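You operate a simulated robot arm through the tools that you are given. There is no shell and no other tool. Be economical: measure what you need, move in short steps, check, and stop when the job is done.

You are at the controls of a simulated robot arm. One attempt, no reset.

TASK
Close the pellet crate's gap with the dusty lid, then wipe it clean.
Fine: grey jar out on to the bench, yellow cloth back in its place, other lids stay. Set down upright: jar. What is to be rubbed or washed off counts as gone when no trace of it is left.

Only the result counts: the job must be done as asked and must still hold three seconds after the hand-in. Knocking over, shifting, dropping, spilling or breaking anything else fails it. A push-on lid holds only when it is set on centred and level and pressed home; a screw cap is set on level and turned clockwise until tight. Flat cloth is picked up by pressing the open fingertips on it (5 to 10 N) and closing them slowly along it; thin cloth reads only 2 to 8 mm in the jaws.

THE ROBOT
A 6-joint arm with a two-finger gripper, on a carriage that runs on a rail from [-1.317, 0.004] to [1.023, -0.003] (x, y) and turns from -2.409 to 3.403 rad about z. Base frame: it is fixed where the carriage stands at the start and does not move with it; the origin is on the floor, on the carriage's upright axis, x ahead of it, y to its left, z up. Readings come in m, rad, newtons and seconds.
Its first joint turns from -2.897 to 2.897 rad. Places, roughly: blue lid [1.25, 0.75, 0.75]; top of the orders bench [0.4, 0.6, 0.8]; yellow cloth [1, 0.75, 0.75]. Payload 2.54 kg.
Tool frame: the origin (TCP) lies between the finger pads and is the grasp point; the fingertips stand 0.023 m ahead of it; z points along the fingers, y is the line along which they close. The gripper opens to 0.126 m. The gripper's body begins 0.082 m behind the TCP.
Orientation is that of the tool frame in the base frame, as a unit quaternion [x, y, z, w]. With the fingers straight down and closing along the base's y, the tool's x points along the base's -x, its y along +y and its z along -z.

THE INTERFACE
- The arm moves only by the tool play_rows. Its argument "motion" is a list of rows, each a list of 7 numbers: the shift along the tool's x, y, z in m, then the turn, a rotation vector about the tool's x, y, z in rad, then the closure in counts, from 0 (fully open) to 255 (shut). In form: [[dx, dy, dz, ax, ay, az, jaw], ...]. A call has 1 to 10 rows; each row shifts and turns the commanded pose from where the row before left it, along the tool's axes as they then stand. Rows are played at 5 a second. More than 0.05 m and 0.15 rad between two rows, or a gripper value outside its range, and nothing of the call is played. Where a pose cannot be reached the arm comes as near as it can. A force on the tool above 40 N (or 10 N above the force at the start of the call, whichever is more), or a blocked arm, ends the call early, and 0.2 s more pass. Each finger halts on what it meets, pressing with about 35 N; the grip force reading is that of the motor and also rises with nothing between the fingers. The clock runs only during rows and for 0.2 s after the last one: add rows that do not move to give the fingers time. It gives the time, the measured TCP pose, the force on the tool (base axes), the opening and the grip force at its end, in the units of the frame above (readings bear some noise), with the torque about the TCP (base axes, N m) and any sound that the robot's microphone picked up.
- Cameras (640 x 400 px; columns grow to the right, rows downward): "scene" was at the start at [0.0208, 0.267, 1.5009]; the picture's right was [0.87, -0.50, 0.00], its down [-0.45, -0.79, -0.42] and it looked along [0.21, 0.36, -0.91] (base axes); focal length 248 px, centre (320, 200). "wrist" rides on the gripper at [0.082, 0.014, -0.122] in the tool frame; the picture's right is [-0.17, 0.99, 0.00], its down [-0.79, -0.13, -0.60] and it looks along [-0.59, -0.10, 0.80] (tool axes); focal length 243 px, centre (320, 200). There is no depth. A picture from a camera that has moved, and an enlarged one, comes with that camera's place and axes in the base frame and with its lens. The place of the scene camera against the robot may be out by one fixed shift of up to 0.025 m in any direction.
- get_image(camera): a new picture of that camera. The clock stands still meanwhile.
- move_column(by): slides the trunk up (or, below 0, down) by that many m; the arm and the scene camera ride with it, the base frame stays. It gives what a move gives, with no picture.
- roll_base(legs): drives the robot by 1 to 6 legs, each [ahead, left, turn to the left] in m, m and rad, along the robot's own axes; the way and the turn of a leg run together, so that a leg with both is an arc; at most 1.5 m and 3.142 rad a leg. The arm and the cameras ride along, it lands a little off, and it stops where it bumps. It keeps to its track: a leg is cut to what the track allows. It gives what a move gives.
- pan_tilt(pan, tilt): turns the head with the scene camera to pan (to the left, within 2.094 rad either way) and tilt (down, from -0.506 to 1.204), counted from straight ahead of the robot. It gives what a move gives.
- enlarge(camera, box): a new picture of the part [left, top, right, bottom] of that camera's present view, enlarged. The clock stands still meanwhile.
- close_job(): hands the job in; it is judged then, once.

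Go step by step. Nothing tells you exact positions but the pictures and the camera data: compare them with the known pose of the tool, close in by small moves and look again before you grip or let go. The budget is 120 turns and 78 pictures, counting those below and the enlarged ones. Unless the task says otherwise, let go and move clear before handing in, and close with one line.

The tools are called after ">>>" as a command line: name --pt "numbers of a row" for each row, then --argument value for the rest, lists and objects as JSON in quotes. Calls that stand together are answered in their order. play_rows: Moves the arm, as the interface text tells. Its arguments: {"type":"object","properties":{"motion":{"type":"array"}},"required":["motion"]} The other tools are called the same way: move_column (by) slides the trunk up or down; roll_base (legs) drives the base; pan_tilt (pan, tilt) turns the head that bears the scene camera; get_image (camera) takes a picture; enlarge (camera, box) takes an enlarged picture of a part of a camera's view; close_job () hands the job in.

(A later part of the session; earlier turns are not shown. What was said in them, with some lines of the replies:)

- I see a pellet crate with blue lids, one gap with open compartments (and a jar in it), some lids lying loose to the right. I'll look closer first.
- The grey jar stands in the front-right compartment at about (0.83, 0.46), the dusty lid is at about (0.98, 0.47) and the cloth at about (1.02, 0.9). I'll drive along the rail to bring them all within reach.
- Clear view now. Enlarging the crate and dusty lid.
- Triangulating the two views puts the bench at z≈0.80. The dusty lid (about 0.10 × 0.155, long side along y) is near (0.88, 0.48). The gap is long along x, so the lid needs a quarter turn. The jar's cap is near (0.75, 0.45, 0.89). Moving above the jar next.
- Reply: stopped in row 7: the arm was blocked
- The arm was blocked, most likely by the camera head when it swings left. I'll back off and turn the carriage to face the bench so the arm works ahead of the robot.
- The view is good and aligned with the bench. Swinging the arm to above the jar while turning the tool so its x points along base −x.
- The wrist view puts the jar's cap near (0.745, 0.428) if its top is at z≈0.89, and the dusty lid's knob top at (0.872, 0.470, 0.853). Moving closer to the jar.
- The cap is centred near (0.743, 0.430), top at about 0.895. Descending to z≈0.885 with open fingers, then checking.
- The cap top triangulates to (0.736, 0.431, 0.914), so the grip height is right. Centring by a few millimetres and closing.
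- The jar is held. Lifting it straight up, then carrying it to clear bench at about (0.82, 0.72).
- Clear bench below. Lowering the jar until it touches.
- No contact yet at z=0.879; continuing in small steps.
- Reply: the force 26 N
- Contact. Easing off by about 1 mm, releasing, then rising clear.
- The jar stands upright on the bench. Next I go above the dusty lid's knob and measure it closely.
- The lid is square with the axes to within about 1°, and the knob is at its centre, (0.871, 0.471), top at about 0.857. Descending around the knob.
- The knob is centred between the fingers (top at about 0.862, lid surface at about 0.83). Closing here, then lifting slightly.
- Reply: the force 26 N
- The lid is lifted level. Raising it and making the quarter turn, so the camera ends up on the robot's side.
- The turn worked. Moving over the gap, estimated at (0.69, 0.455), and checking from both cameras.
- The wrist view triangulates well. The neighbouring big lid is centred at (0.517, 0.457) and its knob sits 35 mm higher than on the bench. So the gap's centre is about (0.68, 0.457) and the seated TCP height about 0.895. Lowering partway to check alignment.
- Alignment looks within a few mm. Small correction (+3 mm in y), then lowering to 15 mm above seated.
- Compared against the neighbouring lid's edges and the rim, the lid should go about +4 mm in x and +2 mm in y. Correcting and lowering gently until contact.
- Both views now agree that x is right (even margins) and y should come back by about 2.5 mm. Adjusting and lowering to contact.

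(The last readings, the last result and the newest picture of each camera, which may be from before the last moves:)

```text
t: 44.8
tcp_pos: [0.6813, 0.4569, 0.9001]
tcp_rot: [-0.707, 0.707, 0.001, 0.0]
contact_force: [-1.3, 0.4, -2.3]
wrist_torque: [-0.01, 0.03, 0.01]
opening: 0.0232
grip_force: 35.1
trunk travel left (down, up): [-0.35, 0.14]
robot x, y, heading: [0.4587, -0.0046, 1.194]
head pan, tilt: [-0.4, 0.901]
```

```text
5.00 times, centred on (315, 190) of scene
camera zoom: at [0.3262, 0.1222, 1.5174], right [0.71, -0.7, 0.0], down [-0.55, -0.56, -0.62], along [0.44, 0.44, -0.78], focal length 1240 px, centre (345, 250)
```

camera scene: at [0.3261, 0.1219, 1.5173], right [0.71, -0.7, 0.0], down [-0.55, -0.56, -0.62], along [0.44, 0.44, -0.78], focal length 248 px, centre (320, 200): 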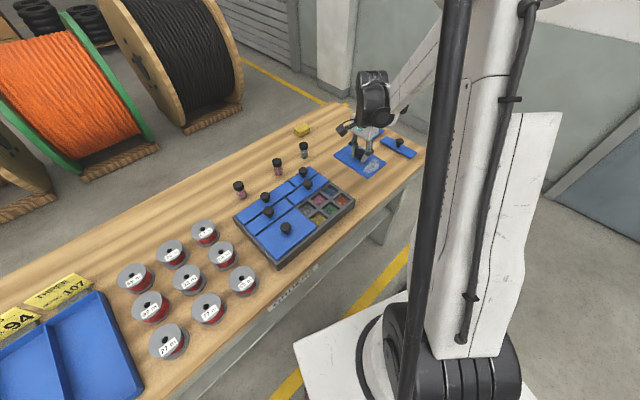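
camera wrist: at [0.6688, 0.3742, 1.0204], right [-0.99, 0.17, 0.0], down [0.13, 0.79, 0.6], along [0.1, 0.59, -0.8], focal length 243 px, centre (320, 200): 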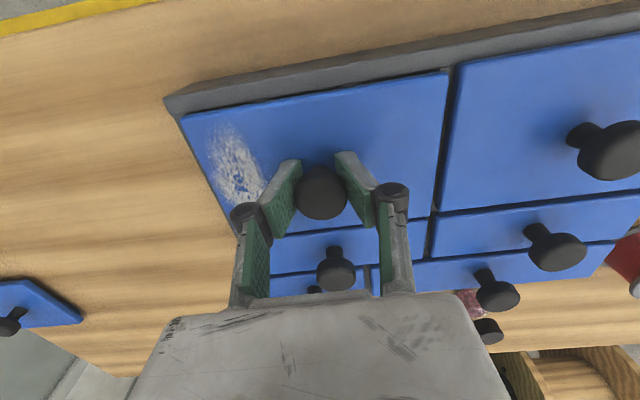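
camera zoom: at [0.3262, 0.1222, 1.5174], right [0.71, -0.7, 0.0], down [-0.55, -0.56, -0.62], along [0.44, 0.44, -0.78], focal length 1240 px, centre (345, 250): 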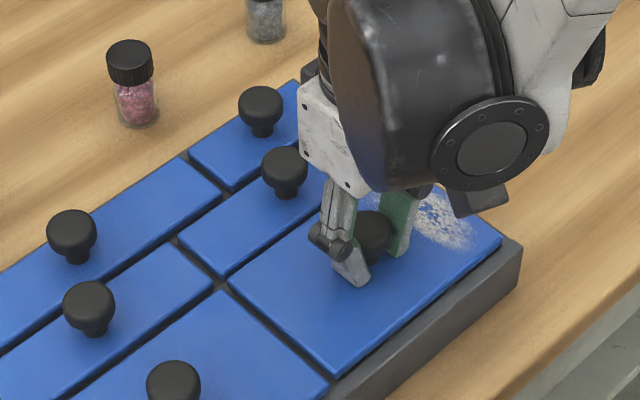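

Alignment looks even on all sides. Lowering to contact.

>>> play_rows --pt "0 0 0.002 0 0 0 255" --pt "0 0 0.0015 0 0 0 255" --pt "0 0 0.0015 0 0 0 255" --pt "0 0 0.0015 0 0 0 255" --pt "0 0 0 0 0 0 255"

```text
t: 45.4
tcp_pos: [0.6806, 0.4562, 0.8985]
tcp_rot: [0.707, -0.707, 0.0, -0.001]
contact_force: [-0.4, 0.7, 34.4]
wrist_torque: [-0.33, 0.14, -0.03]
opening: 0.0233
grip_force: 35.5
trunk travel left (down, up): [-0.35, 0.14]
robot x, y, heading: [0.4567, -0.0038, 1.192]
head pan, tilt: [-0.4, 0.901]
stopped in row 2: the force on the tool passed its limit at 46 N (the readings are from after the stop); the commanded pose is now the measured one
```

Contact at z=0.8985 with a small torque. Checking whether it is seated.

>>> get_image --camera "wrist"

>>> enlarge --camera "scene" --box '[270, 150, 360, 230]'

```text
41 pictures are left
camera wrist: at [0.6684, 0.3738, 1.0194], right [-0.99, 0.17, 0.0], down [0.13, 0.79, 0.6], along [0.1, 0.59, -0.8], focal length 243 px, centre (320, 200)
```

wrist: 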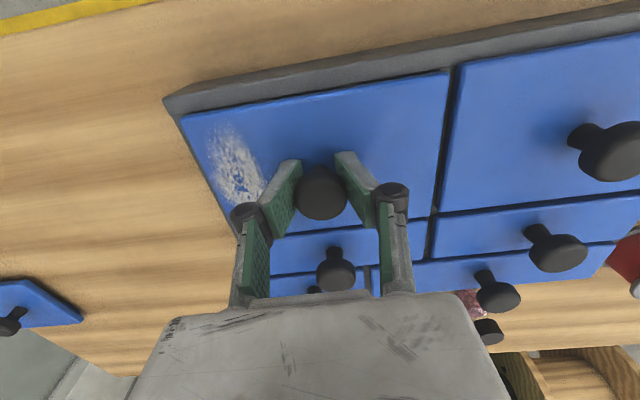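

```text
5.00 times, centred on (315, 190) of scene
camera zoom: at [0.3255, 0.1206, 1.5177], right [0.71, -0.7, 0.0], down [-0.55, -0.56, -0.62], along [0.44, 0.44, -0.78], focal length 1240 px, centre (345, 250)
```

zoom: 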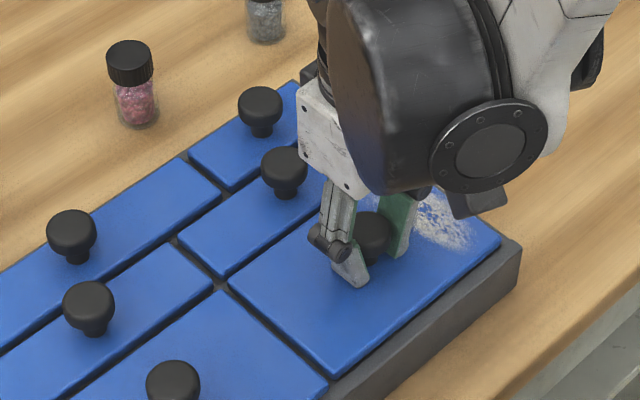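

>>> enlarge --camera "scene" --box '[240, 170, 360, 270]'

>>> enlarge --camera "wrist" --box '[380, 20, 540, 120]'

```text
4.00 times, centred on (300, 220) of scene
camera zoom: at [0.3255, 0.1206, 1.5177], right [0.71, -0.7, 0.0], down [-0.55, -0.56, -0.62], along [0.44, 0.44, -0.78], focal length 992 px, centre (400, 120)
```

zoom: 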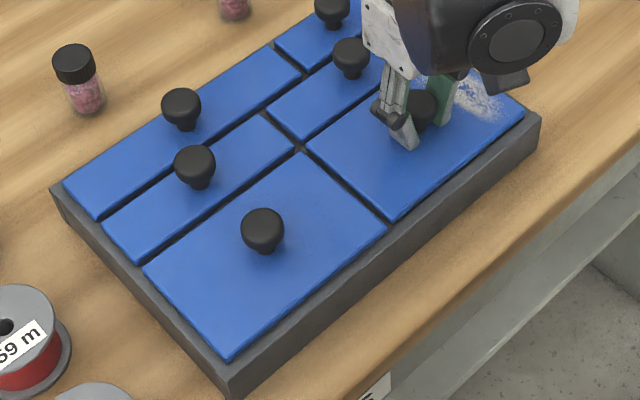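

```text
4.00 times, centred on (460, 70) of wrist
camera zoom: at [0.6684, 0.3738, 1.0194], right [-0.99, 0.17, 0.0], down [0.13, 0.79, 0.6], along [0.1, 0.59, -0.8], focal length 970 px, centre (-240, 720)
```

zoom: 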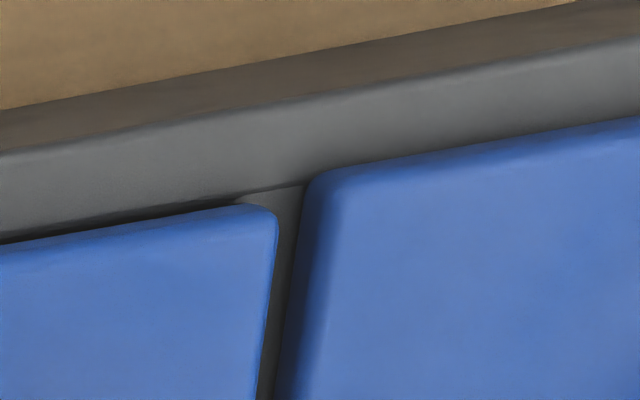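

The front edge shows a hairline offset of about 1.5 mm in y against the neighbour. Easing up 2 mm, shifting −1.3 mm in y, and pressing down again.

>>> play_rows --pt "0 0 -0.002 0 0 0 255" --pt "0.0013 0 0 0 0 0 255" --pt "0 0 0.001 0 0 0 255" --pt "0 0 0.001 0 0 0 255" --pt "0 0 0.001 0 0 0 255" --pt "0 0 0.001 0 0 0 255" --pt "0 0 0.001 0 0 0 255" --pt "0 0 0.001 0 0 0 255"

>>> enlarge --camera "wrist" --box '[380, 20, 540, 120]'

>>> enlarge --camera "wrist" --box '[150, 60, 310, 160]'

```text
t: 46.5
tcp_pos: [0.6834, 0.4565, 0.8994]
tcp_rot: [0.707, -0.707, 0.0, -0.003]
contact_force: [1.7, 1.5, 34.7]
wrist_torque: [-0.44, 0.26, 0.06]
opening: 0.0231
grip_force: 34.9
trunk travel left (down, up): [-0.35, 0.14]
robot x, y, heading: [0.4559, -0.0014, 1.188]
head pan, tilt: [-0.4, 0.901]
stopped in row 5: the force on the tool passed its limit at 50 N (the readings are from after the stop); the commanded pose is now the measured one
```

```text
4.00 times, centred on (460, 70) of wrist
camera zoom: at [0.6688, 0.3732, 1.0193], right [-0.99, 0.17, 0.0], down [0.13, 0.79, 0.6], along [0.1, 0.59, -0.8], focal length 970 px, centre (-240, 720)
```

zoom: 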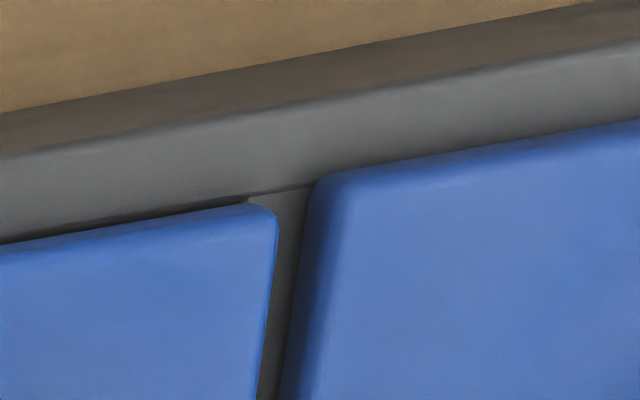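

```text
4.00 times, centred on (230, 110) of wrist
camera zoom: at [0.6688, 0.3732, 1.0193], right [-0.99, 0.17, 0.0], down [0.13, 0.79, 0.6], along [0.1, 0.59, -0.8], focal length 970 px, centre (680, 560)
```

zoom: 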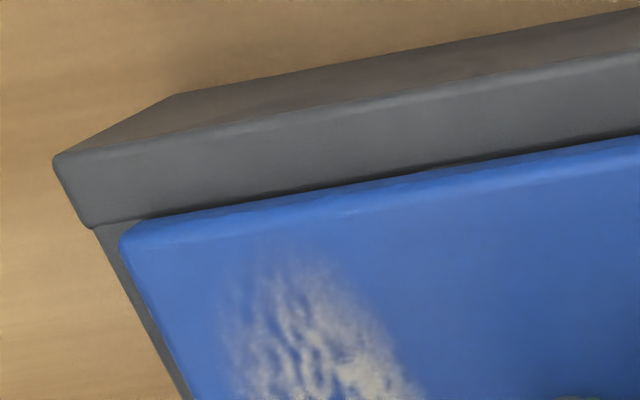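

The reaction torque is small, so the lid bears evenly near its centre. Releasing, rising and checking its level against its neighbours before pressing it home from above.

>>> play_rows --pt "0 0 -0.0005 0 0 0 255" --pt "0 0 0 0 0 0 200" --pt "0 0 0 0 0 0 150" --pt "0 0 0 0 0 0 100" --pt "0 0 0 0 0 0 100" --pt "0 0 -0.03 0 0 0 100" --pt "0 0 -0.04 0 0 0 100" --pt "0 0 -0.03 0 0 0 100" --pt "0 0 0 0 0 0 100"

>>> get_image --camera "wrist"

>>> enlarge --camera "scene" --box '[240, 150, 360, 250]'

```text
t: 48.5
tcp_pos: [0.6829, 0.4573, 0.997]
tcp_rot: [0.707, -0.707, 0.0, -0.002]
contact_force: [0.2, -0.9, 0.3]
wrist_torque: [-0.03, 0.0, 0.01]
opening: 0.0766
grip_force: 0.1
trunk travel left (down, up): [-0.35, 0.14]
robot x, y, heading: [0.4573, -0.0014, 1.196]
head pan, tilt: [-0.4, 0.901]
```

```text
35 pictures are left
camera wrist: at [0.6683, 0.375, 1.1182], right [-0.99, 0.17, 0.0], down [0.13, 0.79, 0.6], along [0.1, 0.59, -0.8], focal length 243 px, centre (320, 200)
```

wrist: 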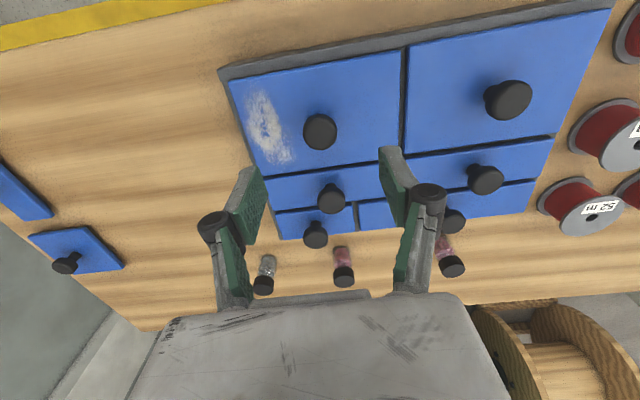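

```text
4.00 times, centred on (300, 200) of scene
camera zoom: at [0.3263, 0.1219, 1.5173], right [0.71, -0.7, 0.0], down [-0.55, -0.56, -0.62], along [0.44, 0.44, -0.78], focal length 992 px, centre (400, 200)
```

zoom: 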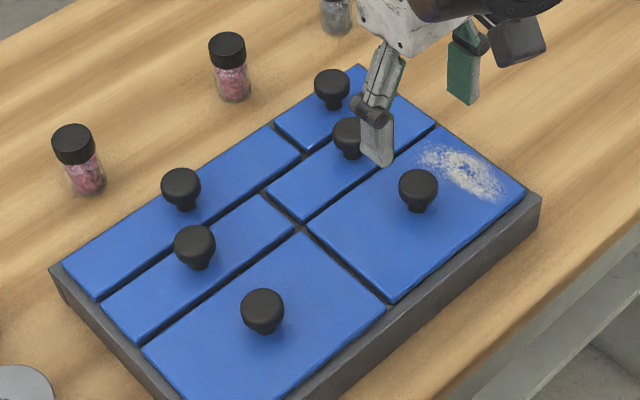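

The lid sits even with its neighbours. Closing the fingers and pressing down on the knob's top to push it home.

>>> play_rows --pt "0 0 0 0 0 0 255" --pt "0 0 0 0 0 0 255" --pt "0 0 0.03 0 0 0 255" --pt "0 0 0.025 0 0 0 255" --pt "0 0 0.008 0 0 0 255" --pt "0 0 0 0 0 0 255"

>>> play_rows --pt "0 0 0.002 0 0 0 255" --pt "0 0 0.002 0 0 0 255" --pt "0 0 0.002 0 0 0 255" --pt "0 0 0.002 0 0 0 255" --pt "0 0 0.002 0 0 0 255" --pt "0 0 0.002 0 0 0 255" --pt "0 0 0.002 0 0 0 255" --pt "0 0 0.002 0 0 0 255"

```text
t: 49.9
tcp_pos: [0.6821, 0.456, 0.9329]
tcp_rot: [0.707, -0.707, 0.0, -0.001]
contact_force: [0.5, -0.1, 0.3]
wrist_torque: [-0.03, 0.03, 0.02]
opening: 0.0003
grip_force: 28.6
trunk travel left (down, up): [-0.35, 0.14]
robot x, y, heading: [0.454, -0.0047, 1.201]
head pan, tilt: [-0.4, 0.901]
```

```text
t: 50.9
tcp_pos: [0.6817, 0.4576, 0.928]
tcp_rot: [-0.707, 0.708, 0.0, 0.003]
contact_force: [-0.9, -1.3, 31.6]
wrist_torque: [-0.04, 0.04, 0.02]
opening: 0.006
grip_force: 28.4
trunk travel left (down, up): [-0.35, 0.14]
robot x, y, heading: [0.457, -0.0027, 1.194]
head pan, tilt: [-0.4, 0.901]
stopped in row 5: the force on the tool passed its limit at 49 N (the readings are from after the stop); the commanded pose is now the measured one
```

I stopped at 49 N with the knob top at about 0.905. To know whether it is home, I'll lightly touch the big neighbouring lid's knob and compare heights.

>>> play_rows --pt "0 0 -0.03 0 0 0 255" --pt "0 0.041 0 0 0 0 255" --pt "0 0.041 0 0 0 0 255" --pt "0 0.041 0 0 0 0 255" --pt "0 0.041 0 0 0 0 255" --pt "0 0 0.02 0 0 0 255" --pt "0 0 0.005 0 0 0 255" --pt "0 0 0 0 0 0 255"

>>> play_rows --pt "0 0 0.001 0 0 0 255" --pt "0 0 0.001 0 0 0 255" --pt "0 0 0.001 0 0 0 255" --pt "0 0 0.001 0 0 0 255"

```text
t: 52.7
tcp_pos: [0.5146, 0.4582, 0.9305]
tcp_rot: [-0.707, 0.707, 0.001, 0.002]
contact_force: [-0.4, 0.5, 0.1]
wrist_torque: [0.0, -0.01, -0.04]
opening: 0.0
grip_force: 28.2
trunk travel left (down, up): [-0.35, 0.14]
robot x, y, heading: [0.4551, 0.0009, 1.194]
head pan, tilt: [-0.4, 0.901]
```

```text
t: 53.7
tcp_pos: [0.5177, 0.4587, 0.9288]
tcp_rot: [-0.707, 0.707, 0.001, 0.003]
contact_force: [2.0, 4.9, 27.8]
wrist_torque: [0.04, -0.06, 0.06]
opening: 0.0061
grip_force: 28.4
trunk travel left (down, up): [-0.35, 0.14]
robot x, y, heading: [0.4544, -0.0025, 1.2]
head pan, tilt: [-0.4, 0.901]
```

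Same height (0.929), so the lid is pressed home. Now for the cloth: I rise, shift the carriage a little right for reach and go above the cloth.

>>> play_rows --pt "0 0 -0.04 0 0 0 255" --pt "0 0 -0.04 0 0 0 255" --pt "0 0 0 0 0 0 255"

>>> roll_base --legs '[[0.0276, -0.07, 0]]'

>>> play_rows --pt "-0.0364 -0.0316 0 0 0 0 200" --pt "-0.0364 -0.0316 0 0 0 0 150" --pt "-0.0364 -0.0316 0 0 0 0 100" --pt "-0.0364 -0.0316 0 0 0 0 50" --pt "-0.0364 -0.0316 0 0 0 0 0" --pt "-0.0364 -0.0316 0 0 0 0 0" --pt "-0.0364 -0.0316 0 0 0 0 0" --pt "-0.0364 -0.0316 0 0 0 0 0" --pt "-0.0364 -0.0316 0 0 0 0 0" --pt "-0.03 -0.0316 0 0 0 0 0"

>>> get_image --camera "wrist"

```text
t: 54.5
tcp_pos: [0.5182, 0.4599, 1.0079]
tcp_rot: [0.707, -0.707, -0.001, -0.002]
contact_force: [-0.1, -1.1, 1.3]
wrist_torque: [0.04, -0.02, -0.02]
opening: 0.0002
grip_force: 28.4
trunk travel left (down, up): [-0.35, 0.14]
robot x, y, heading: [0.456, 0.0008, 1.199]
head pan, tilt: [-0.4, 0.901]
```

```text
t: 55.6
tcp_pos: [0.592, 0.4583, 1.0085]
tcp_rot: [-0.706, 0.708, 0.001, 0.002]
contact_force: [-0.3, 0.2, -0.1]
wrist_torque: [0.0, 0.06, 0.02]
opening: 0.0001
grip_force: 28.2
trunk travel left (down, up): [-0.35, 0.14]
robot x, y, heading: [0.5316, -0.0021, 1.19]
head pan, tilt: [-0.4, 0.901]
```

```text
t: 57.8
tcp_pos: [0.9115, 0.8142, 1.0094]
tcp_rot: [-0.707, 0.708, 0.001, 0.002]
contact_force: [-0.3, -0.3, 0.2]
wrist_torque: [0.01, -0.01, -0.02]
opening: 0.1262
grip_force: 0.0
trunk travel left (down, up): [-0.35, 0.14]
robot x, y, heading: [0.5303, -0.0053, 1.19]
head pan, tilt: [-0.4, 0.901]
```

```text
33 pictures are left
camera wrist: at [0.899, 0.7313, 1.1296], right [-0.99, 0.17, 0.0], down [0.13, 0.79, 0.6], along [0.1, 0.59, -0.8], focal length 243 px, centre (320, 200)
```

wrist: 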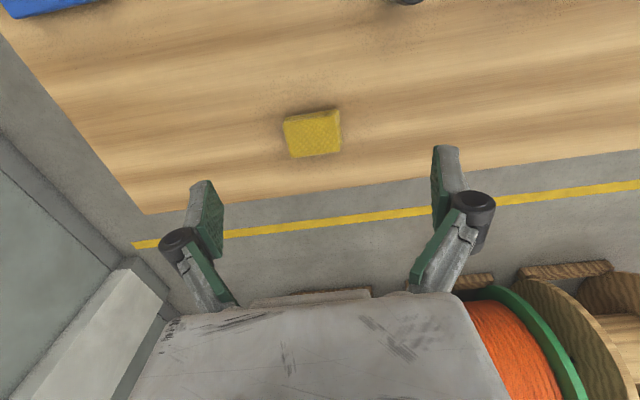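

The cloth is a small folded pad at about (0.928, 0.852), some 5° askew. Moving down over it for a close look.

>>> play_rows --pt "-0.019 -0.0085 0.03 0 0 0 0" --pt "-0.019 -0.0085 0.03 0 0 0 0" --pt "0 0 0.035 0 0 0 0" --pt "0 0 0 0 0 0 0"

>>> get_image --camera "wrist"

>>> enlarge --camera "scene" --box '[280, 90, 350, 160]'

```text
t: 58.8
tcp_pos: [0.9257, 0.8547, 0.9138]
tcp_rot: [-0.707, 0.707, 0.001, 0.001]
contact_force: [-0.6, 0.1, 0.2]
wrist_torque: [0.0, 0.01, 0.04]
opening: 0.1261
grip_force: 0.1
trunk travel left (down, up): [-0.35, 0.14]
robot x, y, heading: [0.5302, -0.0031, 1.189]
head pan, tilt: [-0.4, 0.901]
```

```text
32 pictures are left
camera wrist: at [0.9122, 0.7714, 1.0356], right [-0.99, 0.17, 0.0], down [0.13, 0.79, 0.6], along [0.1, 0.59, -0.8], focal length 243 px, centre (320, 200)
```

wrist: 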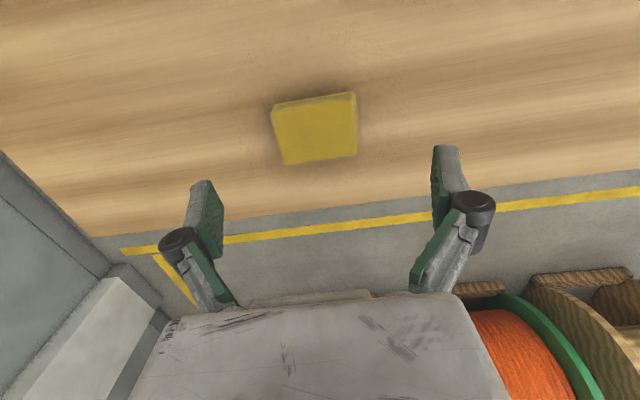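

```text
5.71 times, centred on (315, 125) of scene
camera zoom: at [0.4014, 0.1219, 1.5174], right [0.71, -0.7, 0.0], down [-0.55, -0.56, -0.62], along [0.44, 0.44, -0.78], focal length 1417 px, centre (349, 629)
```

zoom: 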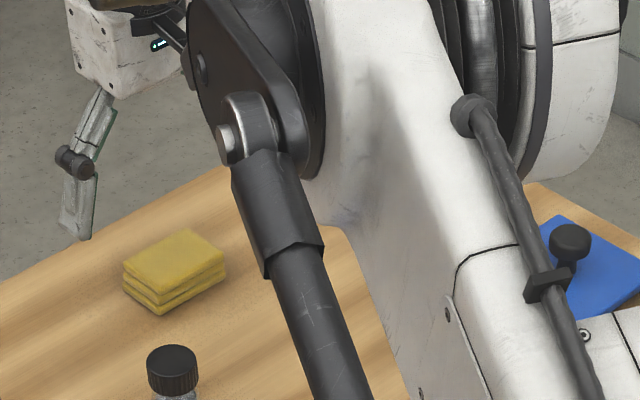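

The pad is about 73 × 54 × 25 mm, square with the axes, at (0.928, 0.848), with its top at about 0.826. I'll grip it by its sides, keeping the tips above the bench so the underside can wipe.

>>> play_rows --pt "0.005 -0.002 0.03 0 0 0 0" --pt "0 0 0.03 0 0 0 0" --pt "0 0 0.01 0 0 0 0" --pt "0 0 0.005 0 0 0 0" --pt "0 0 0 0 0 0 0"

>>> get_image --camera "wrist"

```text
t: 60.0
tcp_pos: [0.9292, 0.8504, 0.8388]
tcp_rot: [-0.706, 0.708, 0.0, 0.002]
contact_force: [0.2, -0.6, 0.3]
wrist_torque: [0.0, 0.02, -0.05]
opening: 0.1258
grip_force: 0.2
trunk travel left (down, up): [-0.35, 0.14]
robot x, y, heading: [0.5305, -0.0016, 1.195]
head pan, tilt: [-0.4, 0.901]
```

```text
30 pictures are left
camera wrist: at [0.9165, 0.7673, 0.9596], right [-0.99, 0.17, 0.0], down [0.13, 0.79, 0.6], along [0.1, 0.59, -0.8], focal length 243 px, centre (320, 200)
```

wrist: 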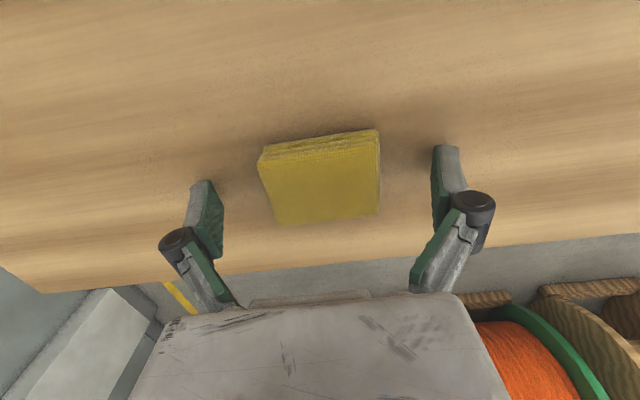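

A better fix: the pad's top is at 0.845 and it is about 35 mm thick, centred at (0.928, 0.843). Adjusting 7 mm up and 6 mm in −y, then closing slowly.

>>> play_rows --pt "0.006 0.001 -0.006 0 0 0 0" --pt "0 0 0 0 0 0 60" --pt "0 0 0 0 0 0 90" --pt "0 0 0 0 0 0 110" --pt "0 0 0 0 0 0 130" --pt "0 0 0 0 0 0 150" --pt "0 0 0 0 0 0 170" --pt "0 0 0 0 0 0 190"

>>> get_image --camera "wrist"

```text
t: 61.8
tcp_pos: [0.9291, 0.8432, 0.8456]
tcp_rot: [-0.707, 0.708, 0.0, 0.004]
contact_force: [-0.5, 0.4, 2.3]
wrist_torque: [0.01, 0.04, 0.05]
opening: 0.068
grip_force: 34.8
trunk travel left (down, up): [-0.35, 0.14]
robot x, y, heading: [0.5332, -0.0005, 1.195]
head pan, tilt: [-0.4, 0.901]
```

```text
29 pictures are left
camera wrist: at [0.9155, 0.7609, 0.9666], right [-0.99, 0.17, 0.0], down [0.13, 0.79, 0.6], along [0.1, 0.59, -0.8], focal length 243 px, centre (320, 200)
```

wrist: 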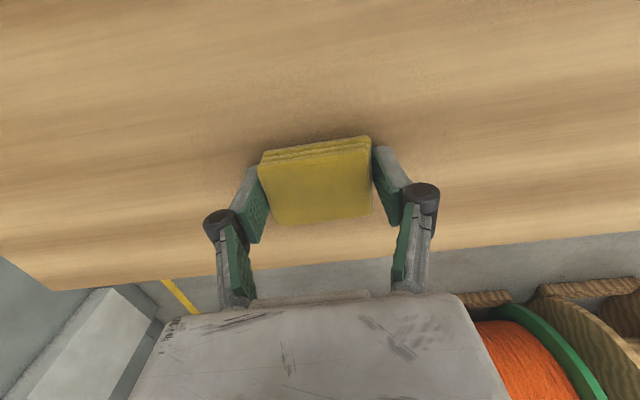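

The pad is held (68 mm wide) at (0.929, 0.843, 0.846), and I'll return it to that exact pose. Lifting and carrying it over to the dust patch, which spans x 0.717–0.752, y 0.415–0.505.

>>> play_rows --pt "0 0 -0.03 0 0 0 190" --pt "0 0 -0.045 0 0 0 190" --pt "0 0 -0.045 0 0 0 190" --pt "0 0 -0.03 0 0 0 190" --pt "0 0 0 0 0 0 190"

>>> play_rows --pt "0.0426 0.0201 0 0 0 0 190" --pt "0.0426 0.0201 0 0 0 0 190" --pt "0.0426 0.0201 0 0 0 0 190" --pt "0.0426 0.0201 0 0 0 0 190" --pt "0.0426 0.0201 0 0 0 0 190" --pt "0.0426 0.0201 0 0 0 0 190" --pt "0.0426 0.0201 0 0 0 0 190" --pt "0.0426 0.0201 0 0 0 0 190" --pt "0.0426 0.0201 0 0 0 0 190" --pt "0 0 0 0 0 0 190"

>>> get_image --camera "wrist"

```text
t: 63.0
tcp_pos: [0.9276, 0.8452, 0.9965]
tcp_rot: [-0.707, 0.707, 0.001, 0.002]
contact_force: [-1.1, -0.1, -0.2]
wrist_torque: [0.03, -0.02, 0.02]
opening: 0.0681
grip_force: 35.2
trunk travel left (down, up): [-0.35, 0.14]
robot x, y, heading: [0.5308, 0.0004, 1.195]
head pan, tilt: [-0.4, 0.901]
```

```text
t: 65.2
tcp_pos: [0.7428, 0.4593, 0.9941]
tcp_rot: [-0.707, 0.708, 0.0, 0.002]
contact_force: [-0.8, -0.1, -0.2]
wrist_torque: [0.06, 0.0, -0.01]
opening: 0.0683
grip_force: 35.1
trunk travel left (down, up): [-0.35, 0.14]
robot x, y, heading: [0.5305, -0.0038, 1.194]
head pan, tilt: [-0.4, 0.901]
```

```text
28 pictures are left
camera wrist: at [0.7295, 0.3759, 1.1146], right [-0.99, 0.17, 0.0], down [0.13, 0.79, 0.6], along [0.1, 0.59, -0.8], focal length 243 px, centre (320, 200)
```

wrist: 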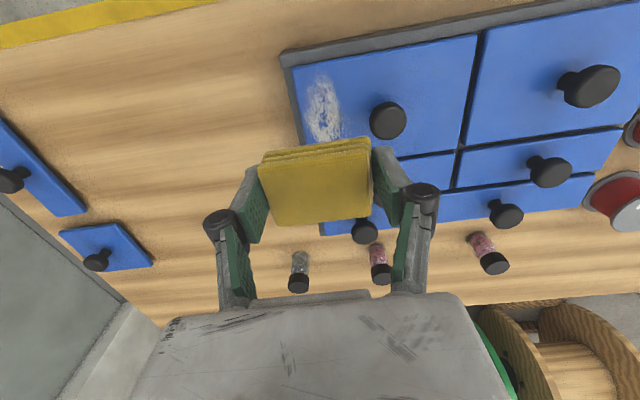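

The dust spans x 0.711–0.754, y 0.417–0.487. Lowering the pad onto it, keeping the left finger clear of the knob.

>>> play_rows --pt "0.0145 -0.006 0.03 0 0 0 190" --pt "0 0 0.03 0 0 0 190" --pt "0 0 0.014 0 0 0 190" --pt "0 0 0 0 0 0 190"

>>> play_rows --pt "0 0 0.0015 0 0 0 190" --pt "0 0 0.0015 0 0 0 190" --pt "0 0 0.0015 0 0 0 190" --pt "0 0 0.0015 0 0 0 190"

```text
t: 66.2
tcp_pos: [0.7523, 0.4469, 0.9183]
tcp_rot: [-0.707, 0.707, 0.001, 0.002]
contact_force: [-0.8, -0.4, 0.0]
wrist_torque: [0.0, 0.01, 0.0]
opening: 0.0681
grip_force: 34.7
trunk travel left (down, up): [-0.35, 0.14]
robot x, y, heading: [0.5298, -0.0014, 1.194]
head pan, tilt: [-0.4, 0.901]
```

```text
t: 67.2
tcp_pos: [0.7517, 0.4466, 0.9129]
tcp_rot: [-0.707, 0.708, 0.0, 0.002]
contact_force: [-0.3, -0.4, -1.2]
wrist_torque: [-0.01, -0.02, 0.01]
opening: 0.0682
grip_force: 34.7
trunk travel left (down, up): [-0.35, 0.14]
robot x, y, heading: [0.5313, -0.0, 1.194]
head pan, tilt: [-0.4, 0.901]
```

>>> play_rows --pt "0 0.002 0.0015 0 0 0 190" --pt "0 0 0.0015 0 0 0 190" --pt "0 0 0.0015 0 0 0 190"

>>> get_image --camera "wrist"

```text
t: 68.0
tcp_pos: [0.7502, 0.4466, 0.9095]
tcp_rot: [-0.707, 0.707, 0.001, 0.002]
contact_force: [-0.9, -0.5, -0.4]
wrist_torque: [0.0, -0.03, -0.01]
opening: 0.0679
grip_force: 35.3
trunk travel left (down, up): [-0.35, 0.14]
robot x, y, heading: [0.5324, 0.0022, 1.193]
head pan, tilt: [-0.4, 0.901]
```

```text
27 pictures are left
camera wrist: at [0.7371, 0.3636, 1.0296], right [-0.99, 0.17, 0.0], down [0.13, 0.79, 0.6], along [0.1, 0.59, -0.8], focal length 243 px, centre (320, 200)
```

wrist: 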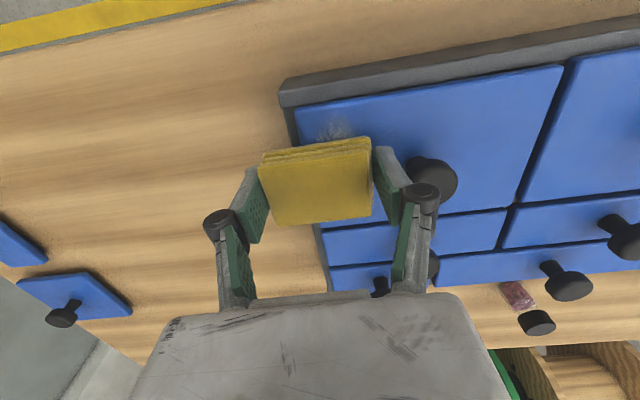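

>>> play_rows --pt "0 0 0.001 0 0 0 190" --pt "0 0 0.001 0 0 0 190" --pt "0 0 0.001 0 0 0 190"

>>> play_rows --pt "0 0 0.001 0 0 0 190" --pt "0 0 0 0 0 0 190"

```text
t: 68.8
tcp_pos: [0.751, 0.4466, 0.9055]
tcp_rot: [-0.706, 0.708, 0.001, 0.001]
contact_force: [-1.4, 0.7, -0.7]
wrist_torque: [0.0, -0.01, -0.05]
opening: 0.0682
grip_force: 34.8
trunk travel left (down, up): [-0.35, 0.14]
robot x, y, heading: [0.5283, -0.005, 1.198]
head pan, tilt: [-0.4, 0.901]
```

```text
t: 69.4
tcp_pos: [0.7501, 0.4457, 0.9047]
tcp_rot: [-0.706, 0.708, 0.0, 0.001]
contact_force: [0.0, -0.5, -0.2]
wrist_torque: [-0.02, 0.01, 0.01]
opening: 0.0681
grip_force: 34.7
trunk travel left (down, up): [-0.35, 0.14]
robot x, y, heading: [0.5322, -0.0009, 1.193]
head pan, tilt: [-0.4, 0.901]
```

>>> play_rows --pt "0 0 0.001 0 0 0 190" --pt "0 0 0.001 0 0 0 190" --pt "0 0 0 0 0 0 190"

>>> play_rows --pt "0 0 0.001 0 0 0 190" --pt "0 0 0.001 0 0 0 190" --pt "0 0 0 0 0 0 190"

```text
t: 70.2
tcp_pos: [0.751, 0.4465, 0.9017]
tcp_rot: [-0.706, 0.708, 0.001, 0.002]
contact_force: [0.8, 0.6, 0.4]
wrist_torque: [-0.01, -0.01, -0.02]
opening: 0.0684
grip_force: 35.1
trunk travel left (down, up): [-0.35, 0.14]
robot x, y, heading: [0.5333, -0.0023, 1.191]
head pan, tilt: [-0.4, 0.901]
```

```text
t: 71.0
tcp_pos: [0.752, 0.4461, 0.9022]
tcp_rot: [-0.707, 0.707, 0.001, 0.002]
contact_force: [-1.5, 0.0, 4.8]
wrist_torque: [0.01, 0.1, 0.01]
opening: 0.0682
grip_force: 35.0
trunk travel left (down, up): [-0.35, 0.14]
robot x, y, heading: [0.5291, -0.0014, 1.198]
head pan, tilt: [-0.4, 0.901]
```

Contact at 5 N. Adding a touch of pressure and wiping back and forth along y.

>>> play_rows --pt "0 0.002 0.0005 0 0 0 190" --pt "-0.016 0 0 0 0 0 190" --pt "-0.016 0 0 0 0 0 190" --pt "0.016 0 0 0 0 0 190" --pt "0.016 0 0 0 0 0 190" --pt "0.016 0 0 0 0 0 190" --pt "-0.016 0 0 0 0 0 190" --pt "-0.016 0 0 0 0 0 190" --pt "-0.016 0 0 0 0 0 190" --pt "0 0 0 0 0 0 190"

>>> get_image --camera "wrist"

```text
t: 72.2
tcp_pos: [0.748, 0.4491, 0.8996]
tcp_rot: [0.708, -0.706, -0.001, -0.004]
contact_force: [-0.5, -0.6, 24.6]
wrist_torque: [-0.14, 0.06, 0.02]
opening: 0.0683
grip_force: 34.9
trunk travel left (down, up): [-0.35, 0.14]
robot x, y, heading: [0.5313, -0.0026, 1.195]
head pan, tilt: [-0.4, 0.901]
stopped in row 6: the force on the tool passed its limit at 41 N (the readings are from after the stop); the commanded pose is now the measured one
```

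```text
26 pictures are left
camera wrist: at [0.7352, 0.3672, 1.0209], right [-0.99, 0.16, 0.0], down [0.13, 0.79, 0.6], along [0.1, 0.59, -0.8], focal length 243 px, centre (320, 200)
```

wrist: 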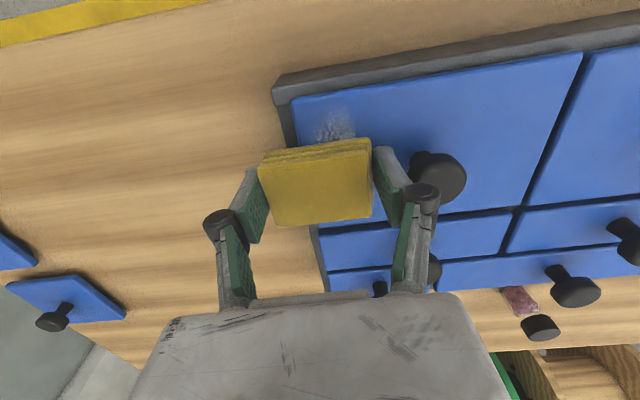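

The contact is stiff, so I'm easing pressure by 0.8 mm and stroking slowly towards the front edge.

>>> play_rows --pt "0 0 -0.0008 0 0 0 190" --pt "0.008 0 0 0 0 0 190" --pt "0.008 0 0 0 0 0 190" --pt "0.005 0 0 0 0 0 190" --pt "-0.008 0 0 0 0 0 190" --pt "-0.008 0 0 0 0 0 190" --pt "0.008 0 0 0 0 0 190" --pt "0.008 0 0 0 0 0 190" --pt "0.003 0 0 0 0 0 190" --pt "0 0 0 0 0 0 190"

```text
t: 73.0
tcp_pos: [0.7498, 0.4368, 0.9002]
tcp_rot: [0.707, -0.707, -0.002, -0.004]
contact_force: [-1.0, 2.1, 25.6]
wrist_torque: [-0.11, 0.05, -0.02]
opening: 0.0681
grip_force: 35.2
trunk travel left (down, up): [-0.35, 0.14]
robot x, y, heading: [0.531, 0.0015, 1.2]
head pan, tilt: [-0.4, 0.901]
stopped in row 4: the force on the tool passed its limit at 41 N (the readings are from after the stop); the commanded pose is now the measured one
```

>>> play_rows --pt "0 0 -0.0012 0 0 0 190" --pt "0.005 0 0 0 0 0 190" --pt "0.004 0 0 0 0 0 190" --pt "-0.008 0 0 0 0 0 190" --pt "-0.008 0 0 0 0 0 190" --pt "0.008 0 0 0 0 0 190" --pt "0.008 0 0 0 0 0 190" --pt "0 0 0 0 0 0 190"

>>> get_image --camera "wrist"

```text
t: 74.8
tcp_pos: [0.7486, 0.4274, 0.8998]
tcp_rot: [-0.707, 0.707, 0.002, 0.005]
contact_force: [-0.1, 0.1, 1.4]
wrist_torque: [-0.03, -0.05, 0.03]
opening: 0.0683
grip_force: 35.2
trunk travel left (down, up): [-0.35, 0.14]
robot x, y, heading: [0.5318, -0.0009, 1.195]
head pan, tilt: [-0.4, 0.901]
```

```text
25 pictures are left
camera wrist: at [0.7361, 0.3443, 1.0209], right [-0.99, 0.17, 0.0], down [0.13, 0.79, 0.6], along [0.1, 0.6, -0.8], focal length 243 px, centre (320, 200)
```

wrist: 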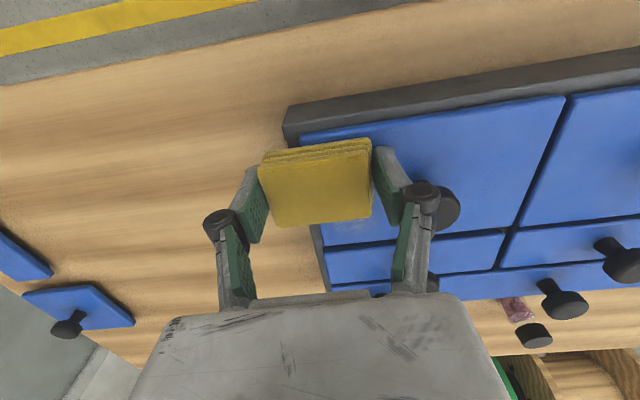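

The front edge is clean so far. Levelling the tool (0.6° off) and making more full strokes.

>>> play_rows --pt "0 0 0 -0.004 0.01 0 190" --pt "-0.01 0 0.0004 0 0 0 190" --pt "-0.01 0 0 0 0 0 190" --pt "-0.01 0 0 0 0 0 190" --pt "-0.01 0 0 0 0 0 190" --pt "-0.01 0 0 0 0 0 190" --pt "0 0 0 0 0 0 190"

>>> get_image --camera "wrist"

```text
t: 76.4
tcp_pos: [0.7487, 0.477, 0.8995]
tcp_rot: [-0.707, 0.707, 0.0, 0.0]
contact_force: [1.0, -10.6, 30.7]
wrist_torque: [0.06, -0.17, -0.07]
opening: 0.0682
grip_force: 34.9
trunk travel left (down, up): [-0.35, 0.14]
robot x, y, heading: [0.5329, -0.0026, 1.193]
head pan, tilt: [-0.4, 0.901]
```

```text
24 pictures are left
camera wrist: at [0.736, 0.395, 1.0212], right [-0.99, 0.17, 0.0], down [0.13, 0.79, 0.6], along [0.1, 0.59, -0.8], focal length 243 px, centre (320, 200)
```

wrist: 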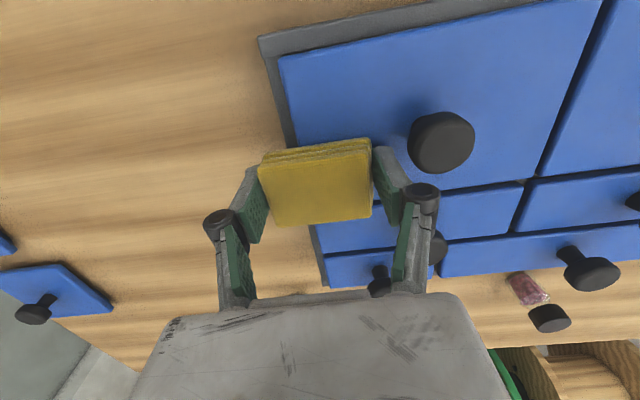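

The visible front part is clean. Easing pressure, one more stroke back, then lifting to inspect.

>>> play_rows --pt "0 0 -0.0008 0 0 0 190" --pt "-0.008 0 0 0 0 0 190" --pt "0.01 0 0 0 0 0 190" --pt "0.01 0 0 0 0 0 190" --pt "0.01 0 0 0 0 0 190" --pt "0.01 0 0 0 0 0 190" --pt "0.008 0 0 0 0 0 190"

>>> play_rows --pt "0 0 -0.04 0 0 0 190" --pt "0 0 -0.045 0 0 0 190" --pt "-0.02 0 -0.01 0 0 0 190" --pt "0 0 0 0 0 0 190"

>>> enlarge --camera "wrist" --box '[240, 0, 480, 150]'

>>> enlarge --camera "scene" --box '[200, 140, 330, 260]'

```text
t: 78.0
tcp_pos: [0.7487, 0.4363, 0.9001]
tcp_rot: [0.707, -0.707, 0.0, 0.001]
contact_force: [-0.2, -0.5, -0.4]
wrist_torque: [0.03, 0.0, -0.02]
opening: 0.0682
grip_force: 35.0
trunk travel left (down, up): [-0.35, 0.14]
robot x, y, heading: [0.5287, -0.0019, 1.195]
head pan, tilt: [-0.4, 0.901]
```

```text
t: 79.0
tcp_pos: [0.7507, 0.4589, 0.9947]
tcp_rot: [0.708, -0.707, 0.001, 0.001]
contact_force: [0.3, -0.2, -0.5]
wrist_torque: [-0.03, 0.01, -0.02]
opening: 0.0682
grip_force: 34.7
trunk travel left (down, up): [-0.35, 0.14]
robot x, y, heading: [0.5315, -0.0025, 1.192]
head pan, tilt: [-0.4, 0.901]
```

```text
2.67 times, centred on (360, 75) of wrist
camera zoom: at [0.7375, 0.3766, 1.1165], right [-0.99, 0.16, 0.0], down [0.13, 0.79, 0.6], along [0.1, 0.59, -0.8], focal length 647 px, centre (213, 533)
```

zoom: 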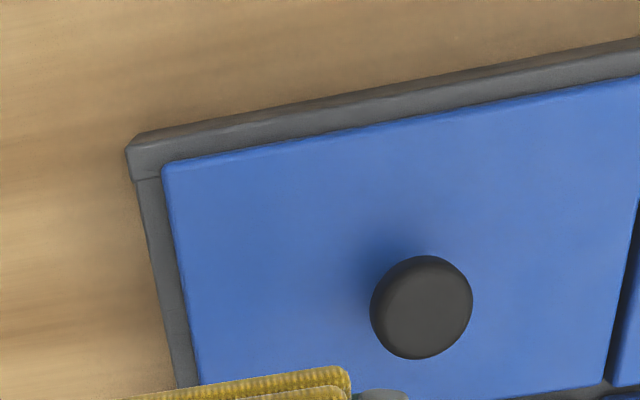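

```text
3.33 times, centred on (265, 200) of scene
camera zoom: at [0.4014, 0.1228, 1.5173], right [0.71, -0.7, 0.0], down [-0.55, -0.56, -0.62], along [0.44, 0.44, -0.78], focal length 827 px, centre (503, 200)
```

zoom: 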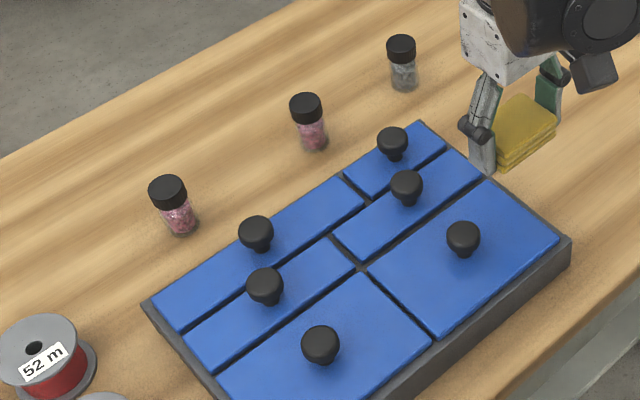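

The lid is clean and still seated. Carrying the cloth back to its place.

>>> play_rows --pt "-0.0427 -0.0198 0 0 0 0 190" --pt "-0.0427 -0.0198 0 0 0 0 190" --pt "-0.0427 -0.0198 0 0 0 0 190" --pt "-0.0427 -0.0198 0 0 0 0 190" --pt "-0.0427 -0.0198 0 0 0 0 190" --pt "-0.0427 -0.0198 0 0 0 0 190" --pt "-0.0427 -0.0198 0 0 0 0 190" --pt "-0.0427 -0.0198 0 0 0 0 190" --pt "-0.0427 -0.0198 0 0 0 0 190" --pt "0 0 0 0 0 0 190"

>>> play_rows --pt "0 0 0.04 0 0 0 190" --pt "0 0 0.04 0 0 0 190" --pt "0 0 0.04 0 0 0 190" --pt "0 0 0.015 0 0 0 190" --pt "0 0 0 0 0 0 190"

>>> get_image --camera "wrist"

```text
t: 81.2
tcp_pos: [0.9256, 0.842, 0.9957]
tcp_rot: [0.707, -0.707, 0.001, 0.002]
contact_force: [-0.5, 0.8, -1.1]
wrist_torque: [0.0, 0.01, 0.02]
opening: 0.0679
grip_force: 34.7
trunk travel left (down, up): [-0.35, 0.14]
robot x, y, heading: [0.533, -0.0029, 1.196]
head pan, tilt: [-0.4, 0.901]
```

```text
t: 82.4
tcp_pos: [0.925, 0.8413, 0.8574]
tcp_rot: [-0.707, 0.707, 0.0, -0.001]
contact_force: [-0.4, -0.1, -0.6]
wrist_torque: [0.0, -0.04, 0.02]
opening: 0.0681
grip_force: 35.3
trunk travel left (down, up): [-0.35, 0.14]
robot x, y, heading: [0.5294, -0.0003, 1.19]
head pan, tilt: [-0.4, 0.901]
```

```text
21 pictures are left
camera wrist: at [0.9129, 0.7589, 0.9785], right [-0.99, 0.17, 0.0], down [0.13, 0.79, 0.6], along [0.1, 0.59, -0.8], focal length 243 px, centre (320, 200)
```

wrist: 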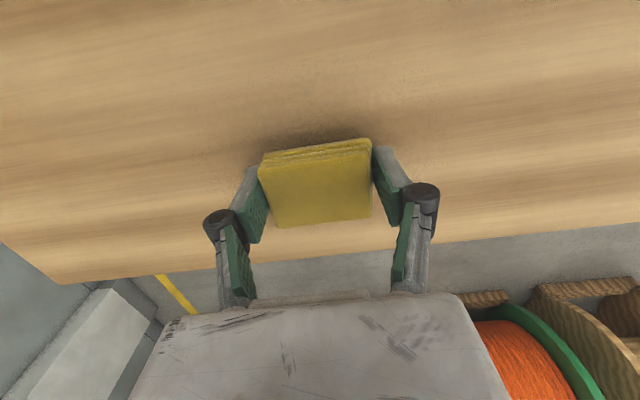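

>>> play_rows --pt "-0.0018 -0.0035 0.004 0 0 0 190" --pt "0 0 0.004 0 0 0 190" --pt "0 0 0.002 0 0 0 190" --pt "0 0 0.001 0 0 0 190" --pt "0 0 0.001 0 0 0 190" --pt "0 0 0 0 0 0 190"

```text
t: 83.8
tcp_pos: [0.9286, 0.8433, 0.8461]
tcp_rot: [-0.707, 0.707, 0.0, -0.002]
contact_force: [-1.0, -0.3, -0.6]
wrist_torque: [0.05, -0.02, 0.02]
opening: 0.0681
grip_force: 34.9
trunk travel left (down, up): [-0.35, 0.14]
robot x, y, heading: [0.5348, -0.0073, 1.189]
head pan, tilt: [-0.4, 0.901]
```

>>> play_rows --pt "0 0 0.001 0 0 0 190" --pt "0 0 0.001 0 0 0 190" --pt "0 0 0 0 0 0 190"

```text
t: 84.6
tcp_pos: [0.9302, 0.844, 0.8451]
tcp_rot: [-0.707, 0.708, -0.001, -0.001]
contact_force: [-0.3, -0.3, -1.4]
wrist_torque: [0.04, 0.0, 0.03]
opening: 0.068
grip_force: 35.0
trunk travel left (down, up): [-0.35, 0.14]
robot x, y, heading: [0.532, -0.0038, 1.197]
head pan, tilt: [-0.4, 0.901]
```

>>> play_rows --pt "0 0 0.001 0 0 0 190" --pt "0 0 0.001 0 0 0 190" --pt "0 0 0.001 0 0 0 190" --pt "0 0 0 0 0 0 190"

```text
t: 85.6
tcp_pos: [0.9301, 0.8424, 0.8452]
tcp_rot: [0.707, -0.707, 0.0, -0.001]
contact_force: [7.9, 10.5, 31.1]
wrist_torque: [0.37, -0.59, 0.07]
opening: 0.0682
grip_force: 34.5
trunk travel left (down, up): [-0.35, 0.14]
robot x, y, heading: [0.5308, -0.0048, 1.195]
head pan, tilt: [-0.4, 0.901]
```

On the bench (31 N). Easing off, opening evenly, and rising.

>>> play_rows --pt "0 0 -0.0015 0 0 0 190" --pt "0 0 0 0 0 0 150" --pt "0 0 0 0 0 0 110" --pt "0 0 0 0 0 0 60" --pt "0 0 0 0 0 0 0" --pt "0 0 0 0 0 0 0" --pt "0 0 0 0 0 0 0"

>>> play_rows --pt "0 0 -0.03 0 0 0 0" --pt "0 0 -0.045 0 0 0 0" --pt "0 0 -0.045 0 0 0 0" --pt "0 0 -0.04 0 0 0 0" --pt "0 0 0 0 0 0 0"

>>> get_image --camera "wrist"

>>> get_image --camera "scene"

>>> enlarge --camera "scene" --box '[200, 100, 330, 230]'

```text
t: 87.2
tcp_pos: [0.9307, 0.8434, 0.8444]
tcp_rot: [-0.707, 0.707, 0.0, -0.002]
contact_force: [0.3, 0.6, 0.1]
wrist_torque: [0.04, 0.03, 0.01]
opening: 0.126
grip_force: 0.2
trunk travel left (down, up): [-0.35, 0.14]
robot x, y, heading: [0.5344, -0.0027, 1.191]
head pan, tilt: [-0.4, 0.901]
```

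```text
t: 88.4
tcp_pos: [0.9325, 0.8425, 1.0061]
tcp_rot: [-0.707, 0.707, 0.0, -0.002]
contact_force: [-0.2, 0.7, 0.2]
wrist_torque: [0.03, -0.01, -0.01]
opening: 0.1263
grip_force: 0.1
trunk travel left (down, up): [-0.35, 0.14]
robot x, y, heading: [0.5315, -0.0021, 1.194]
head pan, tilt: [-0.4, 0.901]
```

```text
20 pictures are left
camera wrist: at [0.9195, 0.7609, 1.1274], right [-0.99, 0.17, 0.0], down [0.13, 0.79, 0.6], along [0.1, 0.59, -0.8], focal length 243 px, centre (320, 200)
```

wrist: 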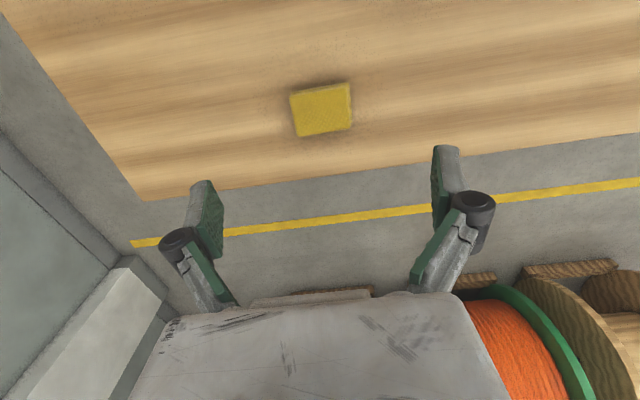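

```text
19 pictures are left
camera scene: at [0.4012, 0.1213, 1.5174], right [0.71, -0.7, 0.0], down [-0.55, -0.56, -0.62], along [0.44, 0.44, -0.78], focal length 248 px, centre (320, 200)
```

scene: 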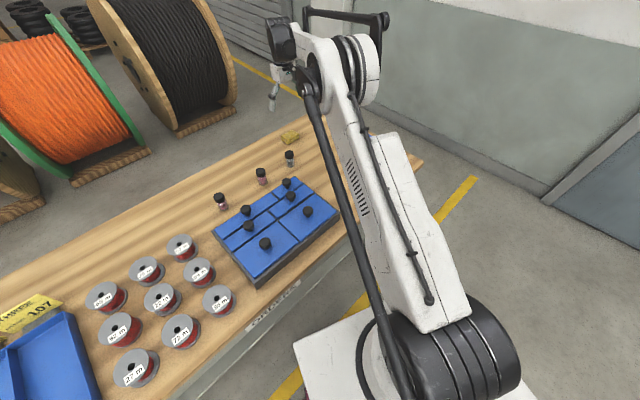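

```text
3.08 times, centred on (265, 165) of scene
camera zoom: at [0.4012, 0.1213, 1.5174], right [0.71, -0.7, 0.0], down [-0.55, -0.56, -0.62], along [0.44, 0.44, -0.78], focal length 763 px, centre (489, 308)
```

zoom: 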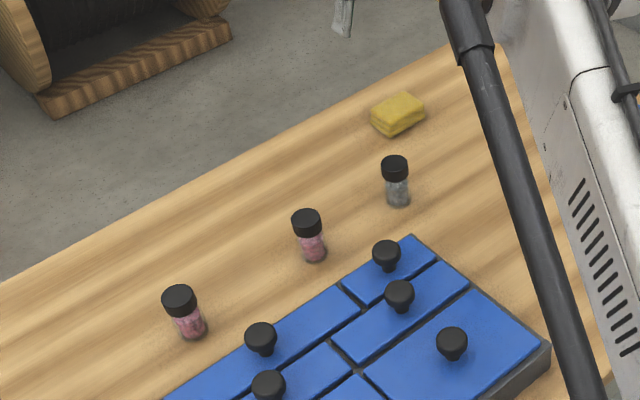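

All in place. One last close check that no trace of dust is left on the lid's back-right part.

>>> play_rows --pt "0.038 0.023 0 0 0 0 0" --pt "0.038 0.023 0 0 0 0 0" --pt "0.038 0.023 0 0 0 0 0" --pt "0.038 0.023 0 0 0 0 0" --pt "0.038 0.023 0 0 0 0 0" --pt "0.038 0.023 0 0 0 0 0" --pt "0.038 0.023 0 0 0 0 0" --pt "0.038 0.023 0 0 0 0 0" --pt "0.038 0.023 0 0 0 0 0" --pt "0.038 0.023 0 0 0 0 0"

>>> enlarge --camera "wrist" --box '[200, 40, 440, 190]'

```text
t: 90.6
tcp_pos: [0.7027, 0.4625, 1.0069]
tcp_rot: [0.707, -0.707, 0.0, 0.002]
contact_force: [0.7, 0.5, 0.2]
wrist_torque: [0.01, -0.01, -0.01]
opening: 0.126
grip_force: 0.2
trunk travel left (down, up): [-0.35, 0.14]
robot x, y, heading: [0.529, 0.0003, 1.191]
head pan, tilt: [-0.4, 0.901]
```

```text
2.67 times, centred on (320, 115) of wrist
camera zoom: at [0.6884, 0.3795, 1.1271], right [-0.99, 0.17, 0.0], down [0.13, 0.79, 0.6], along [0.1, 0.59, -0.8], focal length 647 px, centre (320, 427)
```

zoom: 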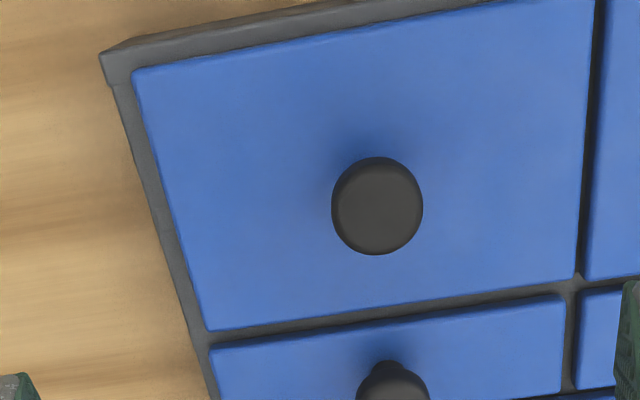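

The lid is spotless and evenly seated, the jar stands on the bench, the cloth is back, and the hand is clear. Handing in.

>>> close_job

```text
The job is handed in.
```

The job is handed in: the dusty lid now closes the crate's gap, pressed home and wiped with no dust left in the close-up check. The grey jar stands upright on the bench, the yellow cloth is back in its place, and the other lids were left where they were.
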